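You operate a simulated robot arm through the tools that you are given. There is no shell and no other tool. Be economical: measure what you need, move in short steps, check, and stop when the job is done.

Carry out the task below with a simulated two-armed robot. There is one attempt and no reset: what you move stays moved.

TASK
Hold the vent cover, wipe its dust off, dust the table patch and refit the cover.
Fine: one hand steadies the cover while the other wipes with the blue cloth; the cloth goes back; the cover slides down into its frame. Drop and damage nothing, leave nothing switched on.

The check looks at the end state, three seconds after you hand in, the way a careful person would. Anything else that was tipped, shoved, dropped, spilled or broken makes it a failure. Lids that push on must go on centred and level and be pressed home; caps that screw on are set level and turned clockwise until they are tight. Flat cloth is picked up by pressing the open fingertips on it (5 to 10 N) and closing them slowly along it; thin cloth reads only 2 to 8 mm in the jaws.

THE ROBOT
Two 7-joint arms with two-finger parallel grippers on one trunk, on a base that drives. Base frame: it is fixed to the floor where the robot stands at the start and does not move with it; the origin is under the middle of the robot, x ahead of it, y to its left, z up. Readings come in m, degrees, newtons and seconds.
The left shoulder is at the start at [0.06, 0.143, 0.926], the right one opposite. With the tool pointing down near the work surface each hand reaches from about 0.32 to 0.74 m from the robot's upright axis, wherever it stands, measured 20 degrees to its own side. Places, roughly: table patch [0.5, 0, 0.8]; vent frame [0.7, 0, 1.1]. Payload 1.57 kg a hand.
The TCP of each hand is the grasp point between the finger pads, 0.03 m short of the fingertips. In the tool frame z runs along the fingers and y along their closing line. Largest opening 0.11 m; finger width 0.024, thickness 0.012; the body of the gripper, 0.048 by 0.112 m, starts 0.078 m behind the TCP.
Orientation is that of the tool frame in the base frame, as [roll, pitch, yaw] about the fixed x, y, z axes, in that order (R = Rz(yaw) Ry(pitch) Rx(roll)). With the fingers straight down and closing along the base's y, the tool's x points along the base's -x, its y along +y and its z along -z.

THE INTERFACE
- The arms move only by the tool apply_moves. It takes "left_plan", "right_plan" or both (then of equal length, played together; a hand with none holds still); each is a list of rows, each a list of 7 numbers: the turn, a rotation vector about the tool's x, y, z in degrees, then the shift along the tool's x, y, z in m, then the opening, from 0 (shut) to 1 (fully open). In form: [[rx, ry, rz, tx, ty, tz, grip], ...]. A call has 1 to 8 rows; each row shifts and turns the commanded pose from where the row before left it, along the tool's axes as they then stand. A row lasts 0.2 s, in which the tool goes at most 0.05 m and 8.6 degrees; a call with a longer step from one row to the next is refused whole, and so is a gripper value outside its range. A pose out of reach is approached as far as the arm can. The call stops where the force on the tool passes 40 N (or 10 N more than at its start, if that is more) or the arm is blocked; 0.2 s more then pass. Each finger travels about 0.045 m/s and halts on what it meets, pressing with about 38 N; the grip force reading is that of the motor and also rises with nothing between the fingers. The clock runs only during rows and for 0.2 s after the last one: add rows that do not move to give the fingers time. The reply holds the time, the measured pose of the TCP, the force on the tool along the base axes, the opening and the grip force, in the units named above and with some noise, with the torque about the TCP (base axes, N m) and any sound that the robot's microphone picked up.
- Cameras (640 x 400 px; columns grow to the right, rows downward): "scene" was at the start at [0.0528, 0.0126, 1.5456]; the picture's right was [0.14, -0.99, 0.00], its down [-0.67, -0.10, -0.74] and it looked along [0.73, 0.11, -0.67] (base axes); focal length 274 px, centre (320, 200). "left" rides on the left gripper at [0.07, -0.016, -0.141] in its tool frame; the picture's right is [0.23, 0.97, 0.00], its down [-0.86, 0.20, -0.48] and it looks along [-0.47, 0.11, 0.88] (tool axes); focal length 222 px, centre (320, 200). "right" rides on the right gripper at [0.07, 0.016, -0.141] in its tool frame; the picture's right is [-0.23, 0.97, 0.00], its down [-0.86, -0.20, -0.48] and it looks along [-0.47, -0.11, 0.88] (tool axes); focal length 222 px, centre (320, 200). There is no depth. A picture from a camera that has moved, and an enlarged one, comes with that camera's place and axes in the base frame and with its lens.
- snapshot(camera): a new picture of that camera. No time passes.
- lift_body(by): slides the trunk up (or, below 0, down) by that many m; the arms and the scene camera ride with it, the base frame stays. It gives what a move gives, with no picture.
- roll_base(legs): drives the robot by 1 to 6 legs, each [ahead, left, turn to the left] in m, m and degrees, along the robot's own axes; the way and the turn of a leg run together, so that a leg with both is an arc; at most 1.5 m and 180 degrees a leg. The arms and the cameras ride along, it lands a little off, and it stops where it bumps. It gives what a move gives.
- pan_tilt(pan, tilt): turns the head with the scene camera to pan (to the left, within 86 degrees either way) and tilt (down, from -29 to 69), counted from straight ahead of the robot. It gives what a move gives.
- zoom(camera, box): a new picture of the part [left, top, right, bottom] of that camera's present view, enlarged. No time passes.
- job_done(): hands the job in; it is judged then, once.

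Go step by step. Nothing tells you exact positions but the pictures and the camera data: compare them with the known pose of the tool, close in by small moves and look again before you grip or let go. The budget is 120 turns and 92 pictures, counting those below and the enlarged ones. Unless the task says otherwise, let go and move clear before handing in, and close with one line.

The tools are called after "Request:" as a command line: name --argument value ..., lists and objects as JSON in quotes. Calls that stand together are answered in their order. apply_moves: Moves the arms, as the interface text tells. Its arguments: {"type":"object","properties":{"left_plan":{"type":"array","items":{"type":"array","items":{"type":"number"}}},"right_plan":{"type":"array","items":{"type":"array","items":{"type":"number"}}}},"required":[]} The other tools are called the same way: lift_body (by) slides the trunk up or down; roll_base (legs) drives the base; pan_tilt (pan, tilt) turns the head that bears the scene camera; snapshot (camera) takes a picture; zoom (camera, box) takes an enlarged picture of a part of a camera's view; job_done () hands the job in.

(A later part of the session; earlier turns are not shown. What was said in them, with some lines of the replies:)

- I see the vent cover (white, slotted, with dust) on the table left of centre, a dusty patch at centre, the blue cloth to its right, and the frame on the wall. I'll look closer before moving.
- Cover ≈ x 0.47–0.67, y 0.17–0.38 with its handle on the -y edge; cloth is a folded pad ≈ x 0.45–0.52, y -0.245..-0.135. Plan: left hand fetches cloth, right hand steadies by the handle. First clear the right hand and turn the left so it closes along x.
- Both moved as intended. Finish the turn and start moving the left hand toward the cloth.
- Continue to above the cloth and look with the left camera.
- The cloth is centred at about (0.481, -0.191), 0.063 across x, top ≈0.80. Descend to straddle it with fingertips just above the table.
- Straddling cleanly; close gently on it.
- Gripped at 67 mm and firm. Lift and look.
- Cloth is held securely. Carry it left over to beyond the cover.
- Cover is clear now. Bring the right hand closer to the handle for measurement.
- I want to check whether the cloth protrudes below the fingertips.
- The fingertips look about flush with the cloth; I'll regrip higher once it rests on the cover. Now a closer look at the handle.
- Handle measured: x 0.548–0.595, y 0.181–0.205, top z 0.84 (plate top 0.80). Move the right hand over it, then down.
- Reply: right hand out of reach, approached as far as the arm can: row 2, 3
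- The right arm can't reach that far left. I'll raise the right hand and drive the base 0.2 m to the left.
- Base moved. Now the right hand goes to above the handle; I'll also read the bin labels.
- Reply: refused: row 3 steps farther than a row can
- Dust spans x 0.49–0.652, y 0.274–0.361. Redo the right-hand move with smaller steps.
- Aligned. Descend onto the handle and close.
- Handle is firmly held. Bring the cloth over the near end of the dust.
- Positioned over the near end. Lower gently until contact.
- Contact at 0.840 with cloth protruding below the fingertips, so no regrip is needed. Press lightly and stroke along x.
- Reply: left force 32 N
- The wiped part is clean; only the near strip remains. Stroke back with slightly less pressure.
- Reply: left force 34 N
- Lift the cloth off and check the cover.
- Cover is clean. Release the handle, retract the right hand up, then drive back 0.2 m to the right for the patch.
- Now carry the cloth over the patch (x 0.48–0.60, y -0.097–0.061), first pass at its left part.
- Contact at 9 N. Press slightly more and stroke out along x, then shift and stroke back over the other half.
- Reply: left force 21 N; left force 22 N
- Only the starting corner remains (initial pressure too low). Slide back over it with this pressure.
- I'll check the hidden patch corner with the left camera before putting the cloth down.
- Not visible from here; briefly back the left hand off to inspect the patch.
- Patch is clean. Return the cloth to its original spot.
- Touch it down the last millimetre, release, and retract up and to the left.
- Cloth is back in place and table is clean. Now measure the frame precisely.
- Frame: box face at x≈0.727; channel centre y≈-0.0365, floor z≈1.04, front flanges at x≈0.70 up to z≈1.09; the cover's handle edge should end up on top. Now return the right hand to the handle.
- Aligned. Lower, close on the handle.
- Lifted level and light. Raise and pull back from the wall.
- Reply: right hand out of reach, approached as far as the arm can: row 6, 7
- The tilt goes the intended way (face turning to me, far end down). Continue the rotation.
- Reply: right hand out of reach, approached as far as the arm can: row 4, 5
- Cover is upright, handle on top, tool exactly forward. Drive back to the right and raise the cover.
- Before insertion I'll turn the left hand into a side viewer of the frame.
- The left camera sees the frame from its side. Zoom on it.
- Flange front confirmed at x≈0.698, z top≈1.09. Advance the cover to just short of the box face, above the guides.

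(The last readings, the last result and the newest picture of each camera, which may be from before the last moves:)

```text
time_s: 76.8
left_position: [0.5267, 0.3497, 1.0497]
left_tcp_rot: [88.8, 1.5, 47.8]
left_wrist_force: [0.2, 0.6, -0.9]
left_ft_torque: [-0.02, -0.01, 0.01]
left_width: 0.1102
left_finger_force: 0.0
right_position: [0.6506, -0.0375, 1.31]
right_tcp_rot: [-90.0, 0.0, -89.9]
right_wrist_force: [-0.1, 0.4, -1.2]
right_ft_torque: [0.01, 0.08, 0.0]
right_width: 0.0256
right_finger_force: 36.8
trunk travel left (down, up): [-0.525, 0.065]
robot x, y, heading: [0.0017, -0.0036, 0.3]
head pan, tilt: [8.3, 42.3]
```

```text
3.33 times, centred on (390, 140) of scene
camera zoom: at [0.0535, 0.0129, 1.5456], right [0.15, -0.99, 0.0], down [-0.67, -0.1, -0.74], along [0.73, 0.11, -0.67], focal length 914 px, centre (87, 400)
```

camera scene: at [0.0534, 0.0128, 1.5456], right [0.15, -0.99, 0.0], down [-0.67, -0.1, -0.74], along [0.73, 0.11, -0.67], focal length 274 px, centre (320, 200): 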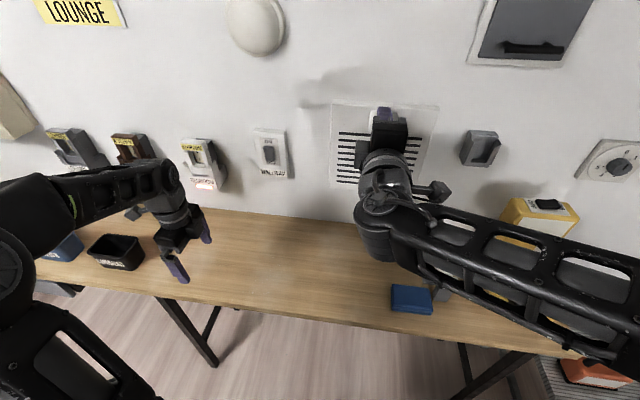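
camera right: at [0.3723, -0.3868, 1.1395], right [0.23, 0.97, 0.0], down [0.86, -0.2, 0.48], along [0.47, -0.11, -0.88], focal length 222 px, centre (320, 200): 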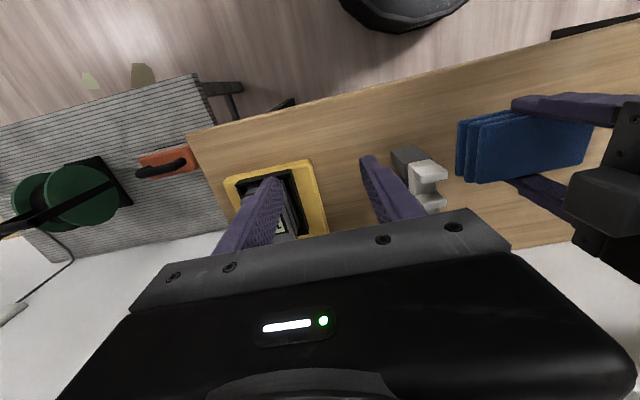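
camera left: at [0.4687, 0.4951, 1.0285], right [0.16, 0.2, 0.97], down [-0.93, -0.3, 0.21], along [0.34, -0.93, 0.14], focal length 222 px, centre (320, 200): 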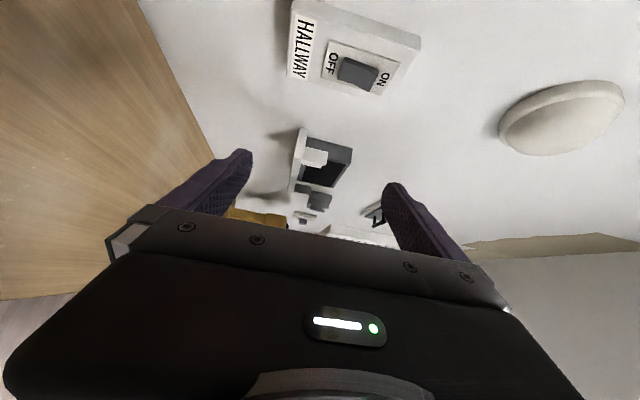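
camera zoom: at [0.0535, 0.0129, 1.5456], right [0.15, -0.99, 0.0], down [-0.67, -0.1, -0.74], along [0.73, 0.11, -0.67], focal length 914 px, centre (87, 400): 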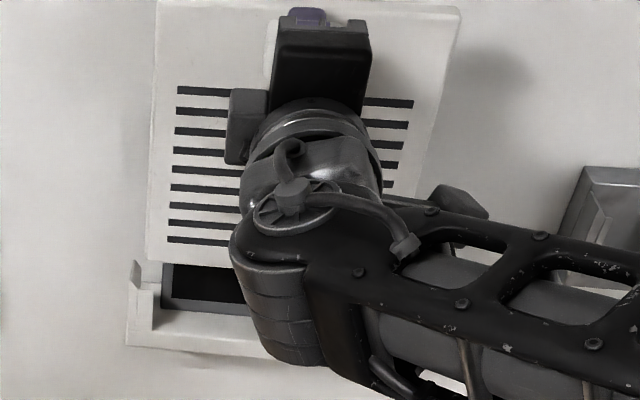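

Geometry agrees (cover back at x≈0.709, bottom z≈1.12). Creep forward to touch the box face.

Request:
apply_moves --right_plan '[[0, 0, 0, 0, 0, 0.01, 0.05], [0, 0, 0, 0, 0, 0.004, 0.05], [0, 0, 0, 0, 0, 0, 0.05]]'

Request:
zoom --camera "left" --box '[280, 120, 380, 220]'

```text
time_s: 77.6
left_position: [0.5257, 0.3488, 1.0497]
left_tcp_rot: [88.9, 1.5, 47.8]
left_wrist_force: [0.6, 0.0, -0.4]
left_ft_torque: [0.06, 0.01, 0.01]
left_width: 0.1101
left_finger_force: 0.0
right_position: [0.6652, -0.0378, 1.3109]
right_tcp_rot: [-90.0, 0.0, -89.8]
right_wrist_force: [-0.1, -0.1, -1.4]
right_ft_torque: [-0.01, 0.05, 0.0]
right_width: 0.0256
right_finger_force: 37.2
trunk travel left (down, up): [-0.525, 0.065]
robot x, y, heading: [-0.0007, 0.002, 0.4]
head pan, tilt: [8.3, 42.3]
```

```text
4.00 times, centred on (330, 170) of left
camera zoom: at [0.4689, 0.4951, 1.0283], right [0.15, 0.2, 0.97], down [-0.93, -0.3, 0.21], along [0.34, -0.93, 0.14], focal length 888 px, centre (280, 320)
```

zoom: 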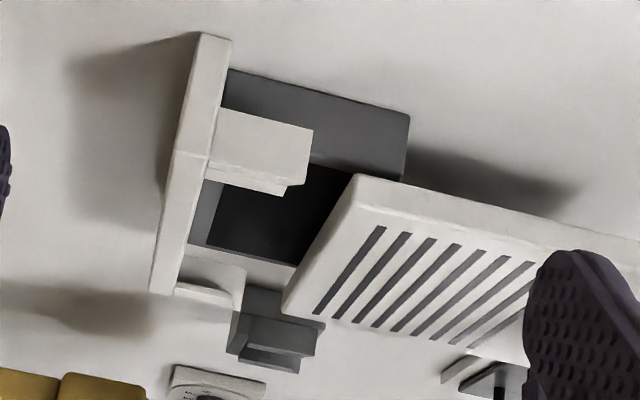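

Request:
apply_moves --right_plan '[[0, 0, 0, 0, 0, 0.0015, 0.05], [0, 0, 0, 0, 0, 0.0015, 0.05], [0, 0, 0, 0, 0, 0, 0.05]]'

```text
time_s: 78.4
left_position: [0.5261, 0.3497, 1.0486]
left_tcp_rot: [88.8, 1.5, 47.9]
left_wrist_force: [-0.1, -0.1, -0.7]
left_ft_torque: [0.0, -0.03, 0.0]
left_width: 0.11
left_finger_force: 0.1
right_position: [0.6676, -0.0382, 1.3104]
right_tcp_rot: [-90.0, 0.0, -89.7]
right_wrist_force: [0.1, -0.2, -1.7]
right_ft_torque: [-0.01, 0.05, -0.01]
right_width: 0.0258
right_finger_force: 37.3
trunk travel left (down, up): [-0.525, 0.065]
robot x, y, heading: [0.0005, -0.001, 0.4]
head pan, tilt: [8.3, 42.3]
```

Request:
apply_moves --right_plan '[[0, 0, 0, 0, 0, 0.0015, 0.05], [0, 0, 0, 0, 0, 0.0015, 0.05], [0, 0, 0, 0, 0, 0, 0.05]]'

```text
time_s: 79.2
left_position: [0.5252, 0.3498, 1.0503]
left_tcp_rot: [88.8, 1.4, 47.8]
left_wrist_force: [0.1, 0.2, 0.2]
left_ft_torque: [0.02, -0.02, -0.01]
left_width: 0.1101
left_finger_force: 0.1
right_position: [0.6711, -0.0367, 1.3107]
right_tcp_rot: [-90.0, 0.0, -89.9]
right_wrist_force: [0.1, -0.6, -2.4]
right_ft_torque: [-0.03, 0.07, 0.03]
right_width: 0.0258
right_finger_force: 37.0
trunk travel left (down, up): [-0.525, 0.065]
robot x, y, heading: [0.0, 0.0025, 0.3]
head pan, tilt: [8.3, 42.3]
```

No contact yet; look before going further.

Request:
zoom --camera "left" --box '[285, 125, 365, 185]'

Request:
apply_moves --right_plan '[[0, 0, 0, 0, 0, 0.0015, 0.05], [0, 0, 0, 0, 0, 0.0015, 0.05], [0, 0, 0, 0, 0, 0, 0.05]]'

```text
6.67 times, centred on (325, 155) of left
camera zoom: at [0.4688, 0.4951, 1.0284], right [0.15, 0.2, 0.97], down [-0.93, -0.3, 0.21], along [0.34, -0.93, 0.14], focal length 1481 px, centre (287, 500)
```

zoom: 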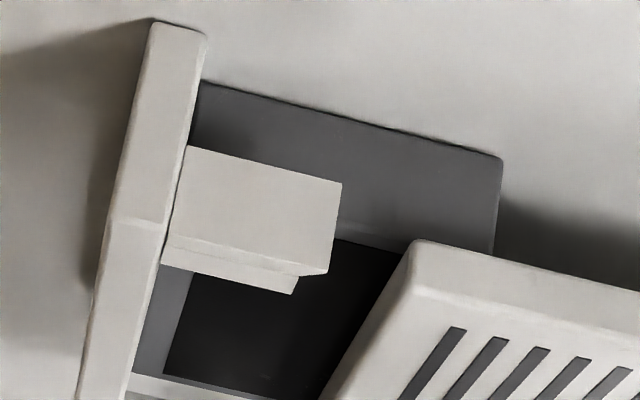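

```text
time_s: 80.0
left_position: [0.5266, 0.3479, 1.0493]
left_tcp_rot: [88.8, 1.6, 47.7]
left_wrist_force: [0.9, -0.1, 0.4]
left_ft_torque: [0.03, -0.01, -0.02]
left_width: 0.1101
left_finger_force: 0.2
right_position: [0.6741, -0.0366, 1.3114]
right_tcp_rot: [-90.0, 0.0, -89.8]
right_wrist_force: [-0.2, -0.4, -1.0]
right_ft_torque: [0.02, 0.08, 0.02]
right_width: 0.0255
right_finger_force: 36.3
trunk travel left (down, up): [-0.525, 0.065]
robot x, y, heading: [-0.0006, 0.0014, 0.2]
head pan, tilt: [8.3, 42.3]
```

Request:
apply_moves --right_plan '[[0, 0, 0, 0, 0, 0.0015, 0.05], [0, 0, 0, 0, 0, 0.0015, 0.05], [0, 0, 0, 0, 0, 0, 0.05]]'

Request:
zoom --camera "left" --box '[285, 125, 365, 185]'

```text
time_s: 80.8
left_position: [0.5256, 0.349, 1.0504]
left_tcp_rot: [88.9, 1.6, 47.9]
left_wrist_force: [-0.3, 0.3, 0.2]
left_ft_torque: [-0.01, 0.01, 0.0]
left_width: 0.1101
left_finger_force: 0.1
right_position: [0.6758, -0.0374, 1.3102]
right_tcp_rot: [-90.0, -0.1, -89.8]
right_wrist_force: [-2.4, 0.1, -1.2]
right_ft_torque: [0.0, 0.47, -0.22]
right_width: 0.0255
right_finger_force: 36.6
trunk travel left (down, up): [-0.525, 0.065]
robot x, y, heading: [-0.0006, -0.0015, 0.4]
head pan, tilt: [8.3, 42.3]
```

```text
6.67 times, centred on (325, 155) of left
camera zoom: at [0.4685, 0.495, 1.0285], right [0.15, 0.2, 0.97], down [-0.93, -0.3, 0.21], along [0.34, -0.93, 0.14], focal length 1481 px, centre (287, 500)
```

zoom: 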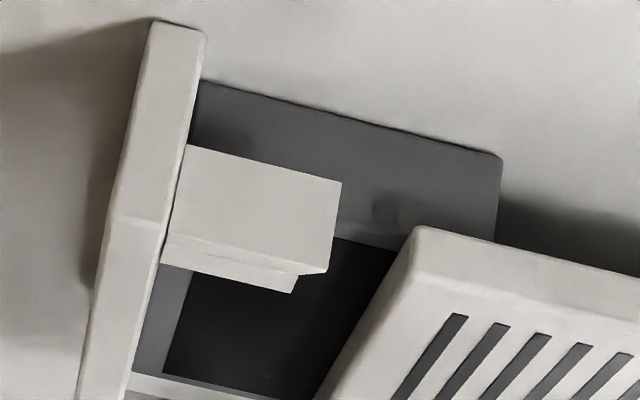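

Light contact with the box at TCP x≈0.676. Back off 2 mm and lower into the guides in small steps.

Request:
apply_moves --right_plan '[[0, 0, 0, 0, 0, -0.0025, 0.05], [0, 0, 0, 0, 0.01, 0, 0.05], [0, 0, 0, 0, 0.01, 0, 0.05], [0, 0, 0, 0, 0.008, 0, 0.05], [0, 0, 0, 0, 0, 0, 0.05]]'

Request:
zoom --camera "left" --box '[285, 125, 365, 185]'

Request:
zoom --camera "scene" --box '[310, 80, 470, 200]'

```text
time_s: 82.0
left_position: [0.526, 0.3497, 1.0507]
left_tcp_rot: [88.7, 1.5, 47.8]
left_wrist_force: [0.2, 0.2, 0.0]
left_ft_torque: [0.04, -0.02, -0.01]
left_width: 0.1101
left_finger_force: 0.0
right_position: [0.6747, -0.0359, 1.2829]
right_tcp_rot: [-90.0, -0.1, -89.8]
right_wrist_force: [0.5, 0.3, -1.4]
right_ft_torque: [0.01, 0.11, -0.03]
right_width: 0.0256
right_finger_force: 37.1
trunk travel left (down, up): [-0.525, 0.065]
robot x, y, heading: [-0.001, 0.0023, 0.5]
head pan, tilt: [8.3, 42.3]
```

```text
6.67 times, centred on (325, 155) of left
camera zoom: at [0.4688, 0.4951, 1.0284], right [0.15, 0.2, 0.97], down [-0.93, -0.3, 0.21], along [0.34, -0.93, 0.14], focal length 1481 px, centre (287, 500)
```

zoom: 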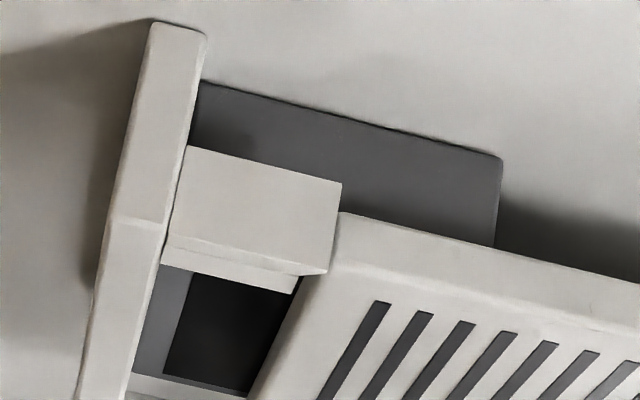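

```text
3.33 times, centred on (390, 140) of scene
camera zoom: at [0.0533, 0.0129, 1.5456], right [0.15, -0.99, 0.0], down [-0.67, -0.1, -0.74], along [0.73, 0.11, -0.67], focal length 914 px, centre (87, 400)
```

zoom: 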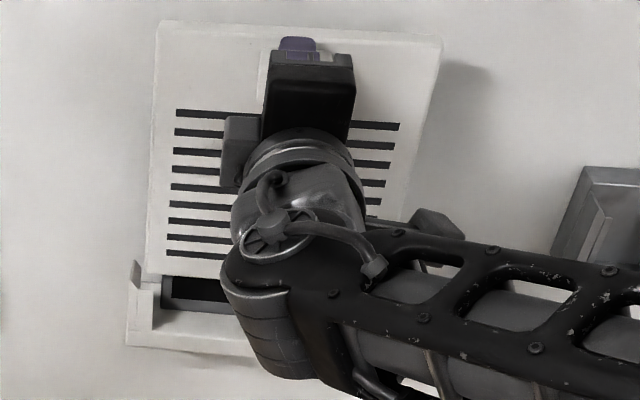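

It is entering between the flange and box. Continue lowering.

Request:
apply_moves --right_plan '[[0, 0, 0, 0, 0.006, 0, 0.05], [0, 0, 0, 0, 0.008, 0, 0.05], [0, 0, 0, 0, 0.008, 0, 0.05], [0, 0, 0, 0, 0.008, 0, 0.05], [0, 0, 0, 0, 0, 0, 0.05]]'

Request:
zoom --camera "left" --box '[285, 125, 365, 185]'

Request:
zoom --camera "scene" --box '[310, 80, 470, 200]'

```text
time_s: 83.2
left_position: [0.5258, 0.3496, 1.0498]
left_tcp_rot: [88.8, 1.4, 47.7]
left_wrist_force: [0.4, 0.0, 0.1]
left_ft_torque: [-0.01, -0.01, 0.0]
left_width: 0.1101
left_finger_force: 0.1
right_position: [0.6744, -0.0372, 1.2533]
right_tcp_rot: [-90.1, 0.0, -89.8]
right_wrist_force: [0.1, 1.2, -2.0]
right_ft_torque: [0.01, 0.08, -0.02]
right_width: 0.0255
right_finger_force: 36.8
trunk travel left (down, up): [-0.525, 0.065]
robot x, y, heading: [0.0019, 0.0006, 0.4]
head pan, tilt: [8.3, 42.3]
```

```text
6.67 times, centred on (325, 155) of left
camera zoom: at [0.4688, 0.4951, 1.0284], right [0.15, 0.2, 0.97], down [-0.93, -0.3, 0.21], along [0.34, -0.93, 0.14], focal length 1481 px, centre (287, 500)
```

zoom: 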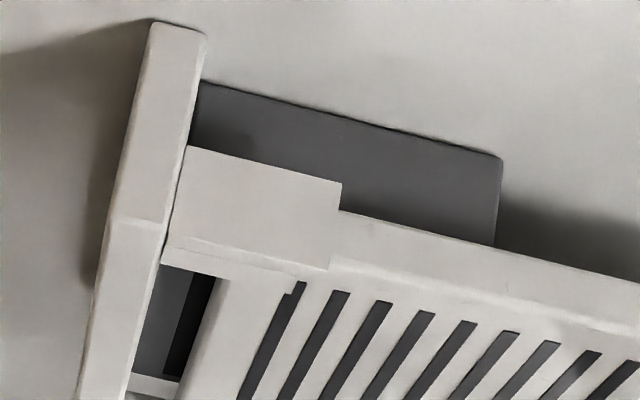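

```text
3.33 times, centred on (390, 140) of scene
camera zoom: at [0.0533, 0.0129, 1.5456], right [0.15, -0.99, 0.0], down [-0.67, -0.1, -0.74], along [0.73, 0.11, -0.67], focal length 914 px, centre (87, 400)
```

zoom: 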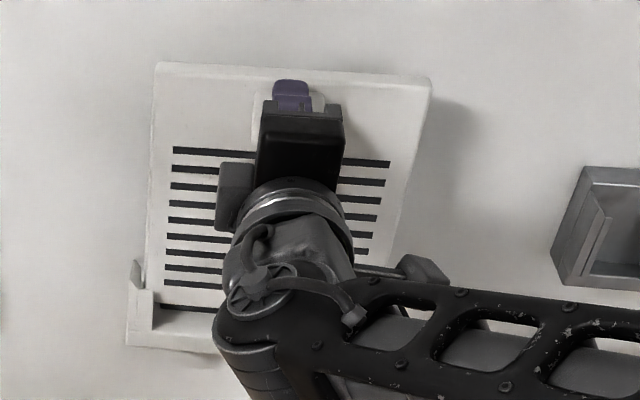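

Cover is captured behind the flange, no resistance. Continue to the floor.

Request:
apply_moves --right_plan '[[0, 0, 0, 0, 0.007, 0, 0.05], [0, 0, 0, 0, 0.007, 0, 0.05], [0, 0, 0, 0, 0.005, 0, 0.05], [0, 0, 0, 0, 0.002, 0, 0.05], [0, 0, 0, 0, 0, 0, 0.05]]'

Request:
zoom --camera "left" --box '[285, 125, 365, 185]'

```text
time_s: 84.4
left_position: [0.5256, 0.3486, 1.0501]
left_tcp_rot: [88.8, 1.4, 47.7]
left_wrist_force: [1.1, 0.5, 0.5]
left_ft_torque: [0.02, 0.01, 0.01]
left_width: 0.1099
left_finger_force: 0.1
right_position: [0.6741, -0.0373, 1.232]
right_tcp_rot: [-90.0, 0.0, -89.8]
right_wrist_force: [-0.6, -0.6, 1.0]
right_ft_torque: [-0.01, -0.04, 0.02]
right_width: 0.0255
right_finger_force: 37.1
trunk travel left (down, up): [-0.525, 0.065]
robot x, y, heading: [0.0012, -0.0005, 0.3]
head pan, tilt: [8.3, 42.3]
```

```text
6.67 times, centred on (325, 155) of left
camera zoom: at [0.4687, 0.4951, 1.0285], right [0.15, 0.2, 0.97], down [-0.93, -0.3, 0.21], along [0.34, -0.93, 0.14], focal length 1481 px, centre (287, 500)
```

zoom: 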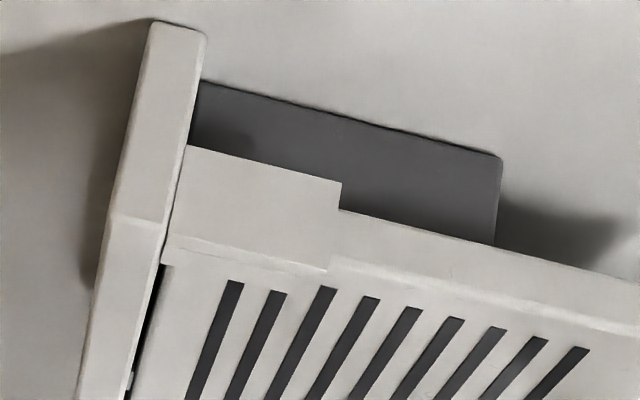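

Nearly seated, first contact showing. Press down the last millimetres gently.

Request:
apply_moves --right_plan '[[0, 0, 0, 0, 0.001, 0, 0.05], [0, 0, 0, 0, 0.001, 0, 0.05], [0, 0, 0, 0, 0, 0, 0.05]]'

Request:
zoom --camera "left" --box '[285, 145, 345, 205]'

```text
time_s: 85.2
left_position: [0.5255, 0.3485, 1.0491]
left_tcp_rot: [88.9, 1.4, 47.8]
left_wrist_force: [-0.4, -0.5, -0.8]
left_ft_torque: [0.0, 0.01, -0.01]
left_width: 0.1099
left_finger_force: 0.0
right_position: [0.6729, -0.0364, 1.2289]
right_tcp_rot: [-90.1, 0.0, -89.8]
right_wrist_force: [0.0, 0.3, 0.3]
right_ft_torque: [-0.06, -0.08, -0.01]
right_width: 0.0259
right_finger_force: 37.0
trunk travel left (down, up): [-0.525, 0.065]
robot x, y, heading: [0.0002, 0.0014, 0.4]
head pan, tilt: [8.3, 42.3]
```

```text
6.67 times, centred on (315, 175) of left
camera zoom: at [0.4688, 0.495, 1.0284], right [0.15, 0.2, 0.97], down [-0.93, -0.3, 0.21], along [0.34, -0.93, 0.14], focal length 1481 px, centre (353, 367)
```

zoom: 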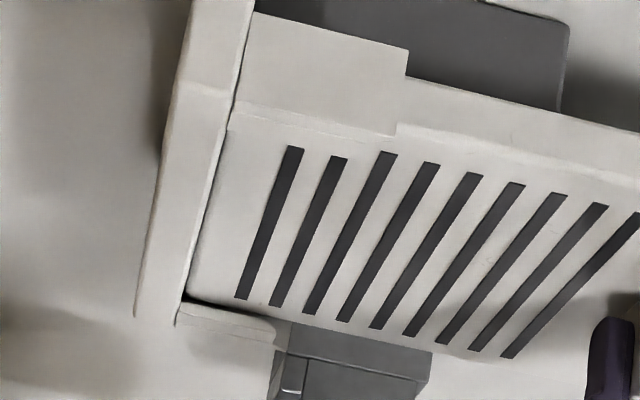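

Request:
apply_moves --right_plan '[[0, 0, 0, 0, 0.001, 0, 0.05], [0, 0, 0, 0, 0.001, 0, 0.05], [0, 0, 0, 0, 0.001, 0, 0.05], [0, 0, 0, 0, 0, 0, 0.05]]'

Request:
zoom --camera "scene" --box '[310, 80, 470, 200]'

```text
time_s: 86.2
left_position: [0.5259, 0.3494, 1.0501]
left_tcp_rot: [88.8, 1.5, 47.8]
left_wrist_force: [0.0, -0.1, -0.3]
left_ft_torque: [0.02, 0.01, 0.0]
left_width: 0.11
left_finger_force: 0.0
right_position: [0.6735, -0.0369, 1.2287]
right_tcp_rot: [-89.7, -0.1, -89.8]
right_wrist_force: [0.0, 0.1, 8.0]
right_ft_torque: [-0.02, -0.37, 0.09]
right_width: 0.0253
right_finger_force: 37.2
trunk travel left (down, up): [-0.525, 0.065]
robot x, y, heading: [0.0008, 0.0001, 0.1]
head pan, tilt: [8.3, 42.3]
```

```text
3.33 times, centred on (390, 140) of scene
camera zoom: at [0.0522, 0.0129, 1.5457], right [0.15, -0.99, 0.0], down [-0.66, -0.1, -0.74], along [0.73, 0.11, -0.67], focal length 914 px, centre (87, 400)
```

zoom: 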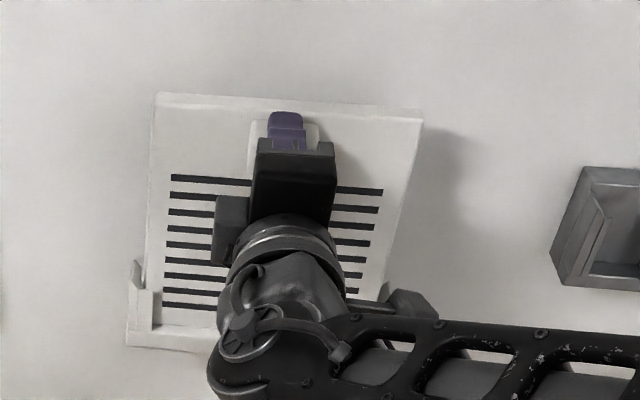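

Seated on the floor (8 N). Ease the pressure, nudge back onto the box face, then release.

Request:
apply_moves --right_plan '[[0, 0, 0, 0, -0.001, 0.001, 0.05], [0, 0, 0, 0, -0.0005, 0.001, 0.05], [0, 0, 0, 0, 0, 0, 0.05]]'

```text
time_s: 87.0
left_position: [0.5241, 0.3492, 1.0512]
left_tcp_rot: [88.8, 1.4, 47.9]
left_wrist_force: [0.1, -0.4, 0.1]
left_ft_torque: [0.03, -0.01, 0.0]
left_width: 0.1102
left_finger_force: 0.1
right_position: [0.675, -0.0363, 1.2287]
right_tcp_rot: [-89.8, 0.1, -89.8]
right_wrist_force: [-5.5, -0.2, 7.0]
right_ft_torque: [0.07, 0.4, 0.04]
right_width: 0.0255
right_finger_force: 36.4
trunk travel left (down, up): [-0.525, 0.065]
robot x, y, heading: [0.0014, -0.0024, 0.1]
head pan, tilt: [8.3, 42.3]
```

Cover sits on the floor and against the box. Release slowly.

Request:
apply_moves --right_plan '[[0, 0, 0, 0, 0, -0.0005, 0.26], [0, 0, 0, 0, 0, 0, 0.3], [0, 0, 0, 0, 0, 0, 0.36], [0, 0, 0, 0, 0, 0, 0.42], [0, 0, 0, 0, 0, 0, 0.5], [0, 0, 0, 0, 0, 0, 0.5]]'

Request:
zoom --camera "left" --box '[280, 120, 400, 220]'

Request:
zoom --camera "right" --box '[160, 60, 480, 260]'

```text
time_s: 88.4
left_position: [0.5259, 0.3491, 1.0495]
left_tcp_rot: [88.8, 1.4, 47.7]
left_wrist_force: [-0.1, 0.4, 0.1]
left_ft_torque: [0.0, 0.02, -0.01]
left_width: 0.11
left_finger_force: 0.0
right_position: [0.6757, -0.0363, 1.2273]
right_tcp_rot: [-90.0, 0.0, -89.8]
right_wrist_force: [0.1, -0.3, 0.4]
right_ft_torque: [-0.02, 0.04, 0.02]
right_width: 0.055
right_finger_force: 0.0
trunk travel left (down, up): [-0.525, 0.065]
robot x, y, heading: [0.0017, -0.0017, 0.3]
head pan, tilt: [8.3, 42.3]
```

```text
4.00 times, centred on (340, 170) of left
camera zoom: at [0.4687, 0.4951, 1.0284], right [0.15, 0.2, 0.97], down [-0.93, -0.3, 0.21], along [0.34, -0.93, 0.14], focal length 888 px, centre (240, 320)
```

zoom: 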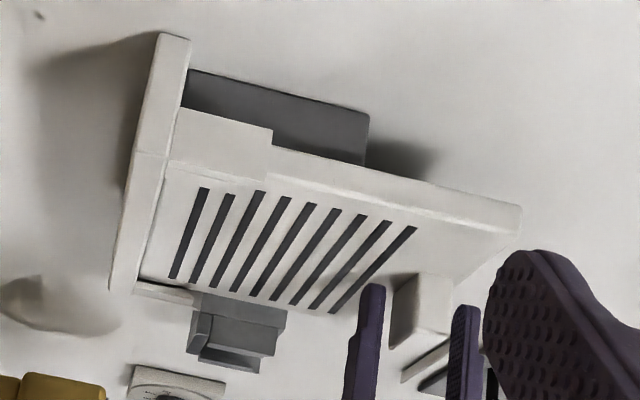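

```text
2.00 times, centred on (320, 160) of right
camera zoom: at [0.5344, -0.1075, 1.2115], right [0.0, 0.23, -0.97], down [-0.48, 0.85, 0.2], along [0.88, 0.47, 0.11], focal length 444 px, centre (320, 280)
```

zoom: 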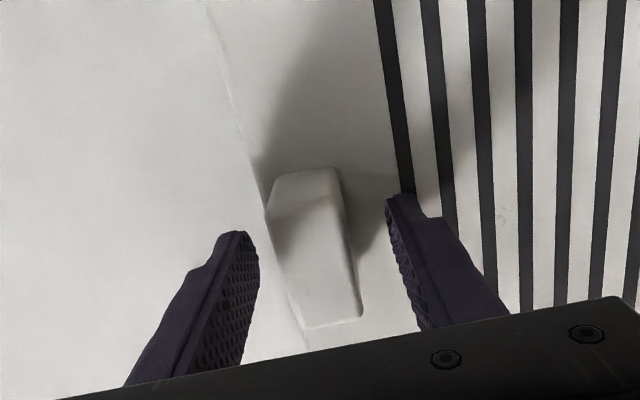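

The cover stands upright on its own, handle clear of the fingers. Back the right hand straight off.

Request:
apply_moves --right_plan '[[0, 0, 0, 0, 0, -0.02, 0.5], [0, 0, 0, 0, 0, -0.03, 0.5], [0, 0, 0, 0, 0, -0.03, 0.5], [0, 0, 0, 0, 0, -0.03, 0.5], [0, 0, 0, 0.03, 0, -0.02, 0.5], [0, 0, 0, 0.04, 0, 0, 0.5], [0, 0, 0, 0.04, 0, 0, 0.5], [0, 0, 0, 0.04, 0, 0, 0.5]]'

Request:
zoom --camera "left" --box '[280, 120, 400, 220]'

Request:
snapshot --camera "scene"

```text
time_s: 90.2
left_position: [0.5261, 0.349, 1.0508]
left_tcp_rot: [88.7, 1.4, 47.8]
left_wrist_force: [0.0, -0.1, -0.1]
left_ft_torque: [-0.01, 0.01, 0.01]
left_width: 0.1101
left_finger_force: 0.1
right_position: [0.5455, -0.1879, 1.2276]
right_tcp_rot: [-89.9, 0.1, -89.8]
right_wrist_force: [0.3, -0.1, 0.8]
right_ft_torque: [-0.04, 0.01, 0.01]
right_width: 0.0549
right_finger_force: 0.1
trunk travel left (down, up): [-0.525, 0.065]
robot x, y, heading: [-0.0013, -0.0043, 0.4]
head pan, tilt: [8.3, 42.3]
```

```text
4.00 times, centred on (340, 170) of left
camera zoom: at [0.4685, 0.4946, 1.0288], right [0.15, 0.2, 0.97], down [-0.93, -0.31, 0.21], along [0.34, -0.93, 0.14], focal length 888 px, centre (240, 320)
```

zoom: 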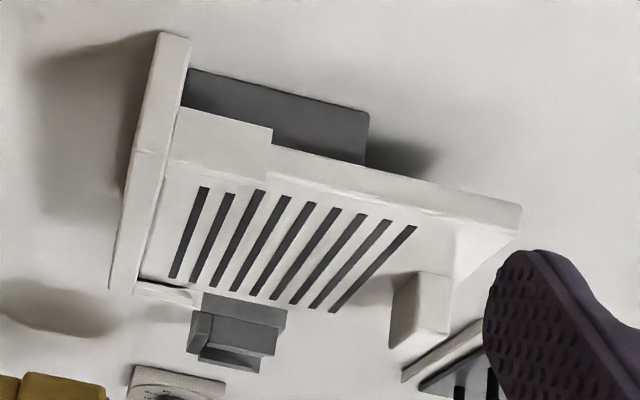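

```text
23 pictures are left
camera scene: at [0.053, 0.0122, 1.5456], right [0.15, -0.99, 0.0], down [-0.66, -0.1, -0.74], along [0.73, 0.11, -0.67], focal length 274 px, centre (320, 200)
```

scene: 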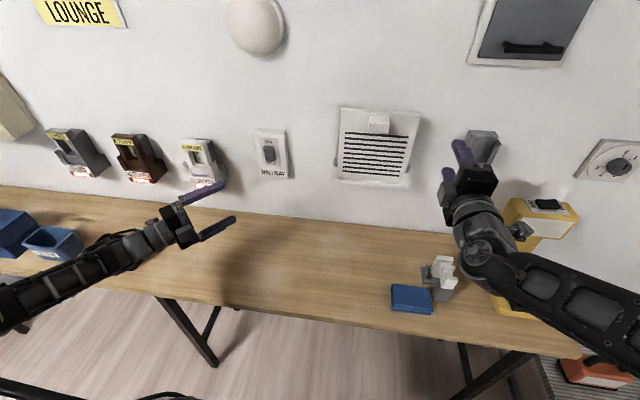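

Cover sits in its frame. Inspect closely.

Request:
zoom --camera "scene" --box '[320, 95, 440, 195]'

Request:
zoom --camera "scene" --box '[0, 190, 240, 340]'

```text
4.00 times, centred on (380, 145) of scene
camera zoom: at [0.053, 0.0122, 1.5456], right [0.15, -0.99, 0.0], down [-0.66, -0.1, -0.74], along [0.73, 0.11, -0.67], focal length 1097 px, centre (80, 420)
```

zoom: 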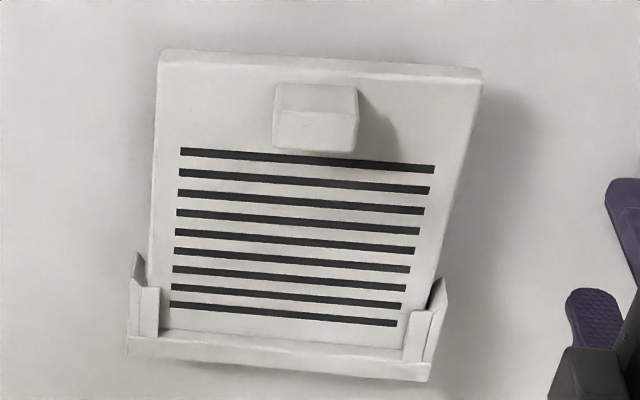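

```text
2.67 times, centred on (120, 265) of scene
camera zoom: at [0.053, 0.0122, 1.5456], right [0.15, -0.99, 0.0], down [-0.66, -0.1, -0.74], along [0.73, 0.11, -0.67], focal length 731 px, centre (853, 27)
```

zoom: 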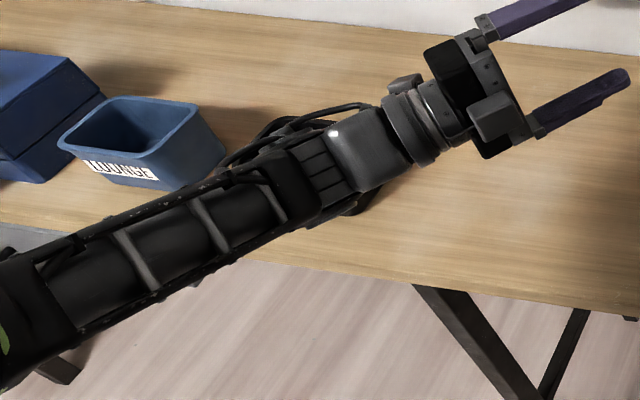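

Cover is properly seated, square and level. Now retract the left arm by reversing its motion, with some extra height, and check the bin beneath it.

Request:
apply_moves --left_plan '[[0, 0, 0, 0, 0.03, 0, 1], [0, 8, 0, 0.01, 0.02, 0, 1], [0, 8, 0, 0.01, 0, 0, 1], [0, 8, 0, 0.01, 0, 0, 1], [0, 8, 0, 0.01, 0, 0, 1], [7, 4, 0, 0, 0, 0, 1], [7, 4, 0, 0, 0, 0, 1], [8, 3, 0, 0, 0, 0, 1]]' --right_plan '[[0, 0, 0, 0.02, 0, -0.02, 0.5], [0, 0, 0, 0.02, 0, -0.02, 0.5], [0, 0, 0, 0.02, 0, -0.02, 0.5], [0, 0, 0, 0, 0, -0.01, 0.5], [0, 0, 0, 0, 0, 0, 0.5], [0, 0, 0, 0, 0, 0, 0.5], [0, 0, 0, 0, 0, 0, 0.5], [0, 0, 0, 0, 0, 0, 0.5]]'

Request:
apply_moves --left_plan '[[8.5, 0, 0, 0, -0.01, -0.01, 1], [8.5, 0, 0, 0, -0.01, -0.01, 1], [8.5, 0, 0, 0, -0.01, -0.01, 1], [8.5, 0, 0, 0, -0.015, 0, 1], [8.5, 0, 0, 0, -0.015, 0, 1], [8.5, 0, 0, 0, -0.015, 0, 1], [8.5, 0, 0, 0, -0.01, 0, 1], [8.5, 0, 0, 0, -0.01, 0, 1]]'

Request:
snapshot --camera "scene"

```text
time_s: 92.0
left_position: [0.5453, 0.3856, 1.0983]
left_tcp_rot: [112.2, 0.1, 90.6]
left_wrist_force: [-0.6, -0.2, -0.5]
left_ft_torque: [0.02, 0.01, 0.02]
left_width: 0.1102
left_finger_force: 0.1
right_position: [0.4917, -0.251, 1.242]
right_tcp_rot: [-90.1, 0.0, -89.7]
right_wrist_force: [0.5, -0.7, 0.2]
right_ft_torque: [0.02, -0.01, -0.02]
right_width: 0.0549
right_finger_force: 0.1
right hand out of reach, approached as far as the arm can: row 3, 4
trunk travel left (down, up): [-0.525, 0.065]
robot x, y, heading: [-0.0, -0.0017, 0.3]
head pan, tilt: [8.3, 42.3]
```

```text
time_s: 93.8
left_position: [0.4494, 0.384, 1.0575]
left_tcp_rot: [-179.8, 0.0, 90.5]
left_wrist_force: [0.3, -1.5, -1.0]
left_ft_torque: [0.02, -0.01, 0.01]
left_width: 0.1102
left_finger_force: 0.0
right_position: [0.4912, -0.2516, 1.2394]
right_tcp_rot: [-90.2, 0.0, -89.7]
right_wrist_force: [-0.7, -0.2, -0.2]
right_ft_torque: [0.03, 0.01, 0.02]
right_width: 0.0549
right_finger_force: 0.0
trunk travel left (down, up): [-0.525, 0.065]
robot x, y, heading: [-0.0003, 0.0012, 0.3]
head pan, tilt: [8.3, 42.3]
```

```text
20 pictures are left
camera scene: at [0.0538, 0.0127, 1.5456], right [0.15, -0.99, 0.0], down [-0.67, -0.1, -0.74], along [0.73, 0.11, -0.67], focal length 274 px, centre (320, 200)
```

scene: 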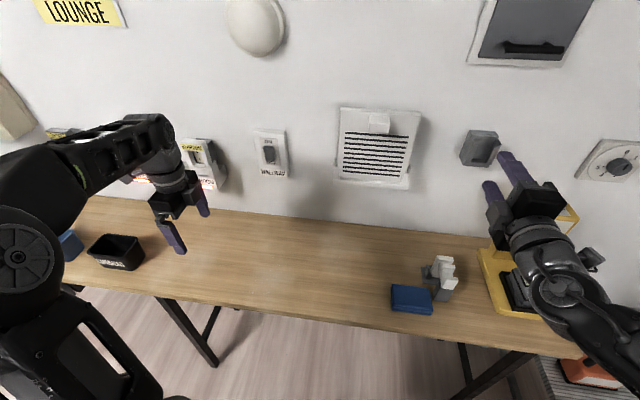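

Everything is in place: cover clean and seated, patch clean, cloth back, nothing else disturbed, both hands clear. Handing in.

Request:
job_done

```text
The job is handed in.
```

The vent cover is wiped and back in its frame, the table patch is dusted, and the blue cloth is back where it started. In the last pictures the cover sits level on the tray floor, and nothing else looks moved or switched on. Both hands are empty and clear.
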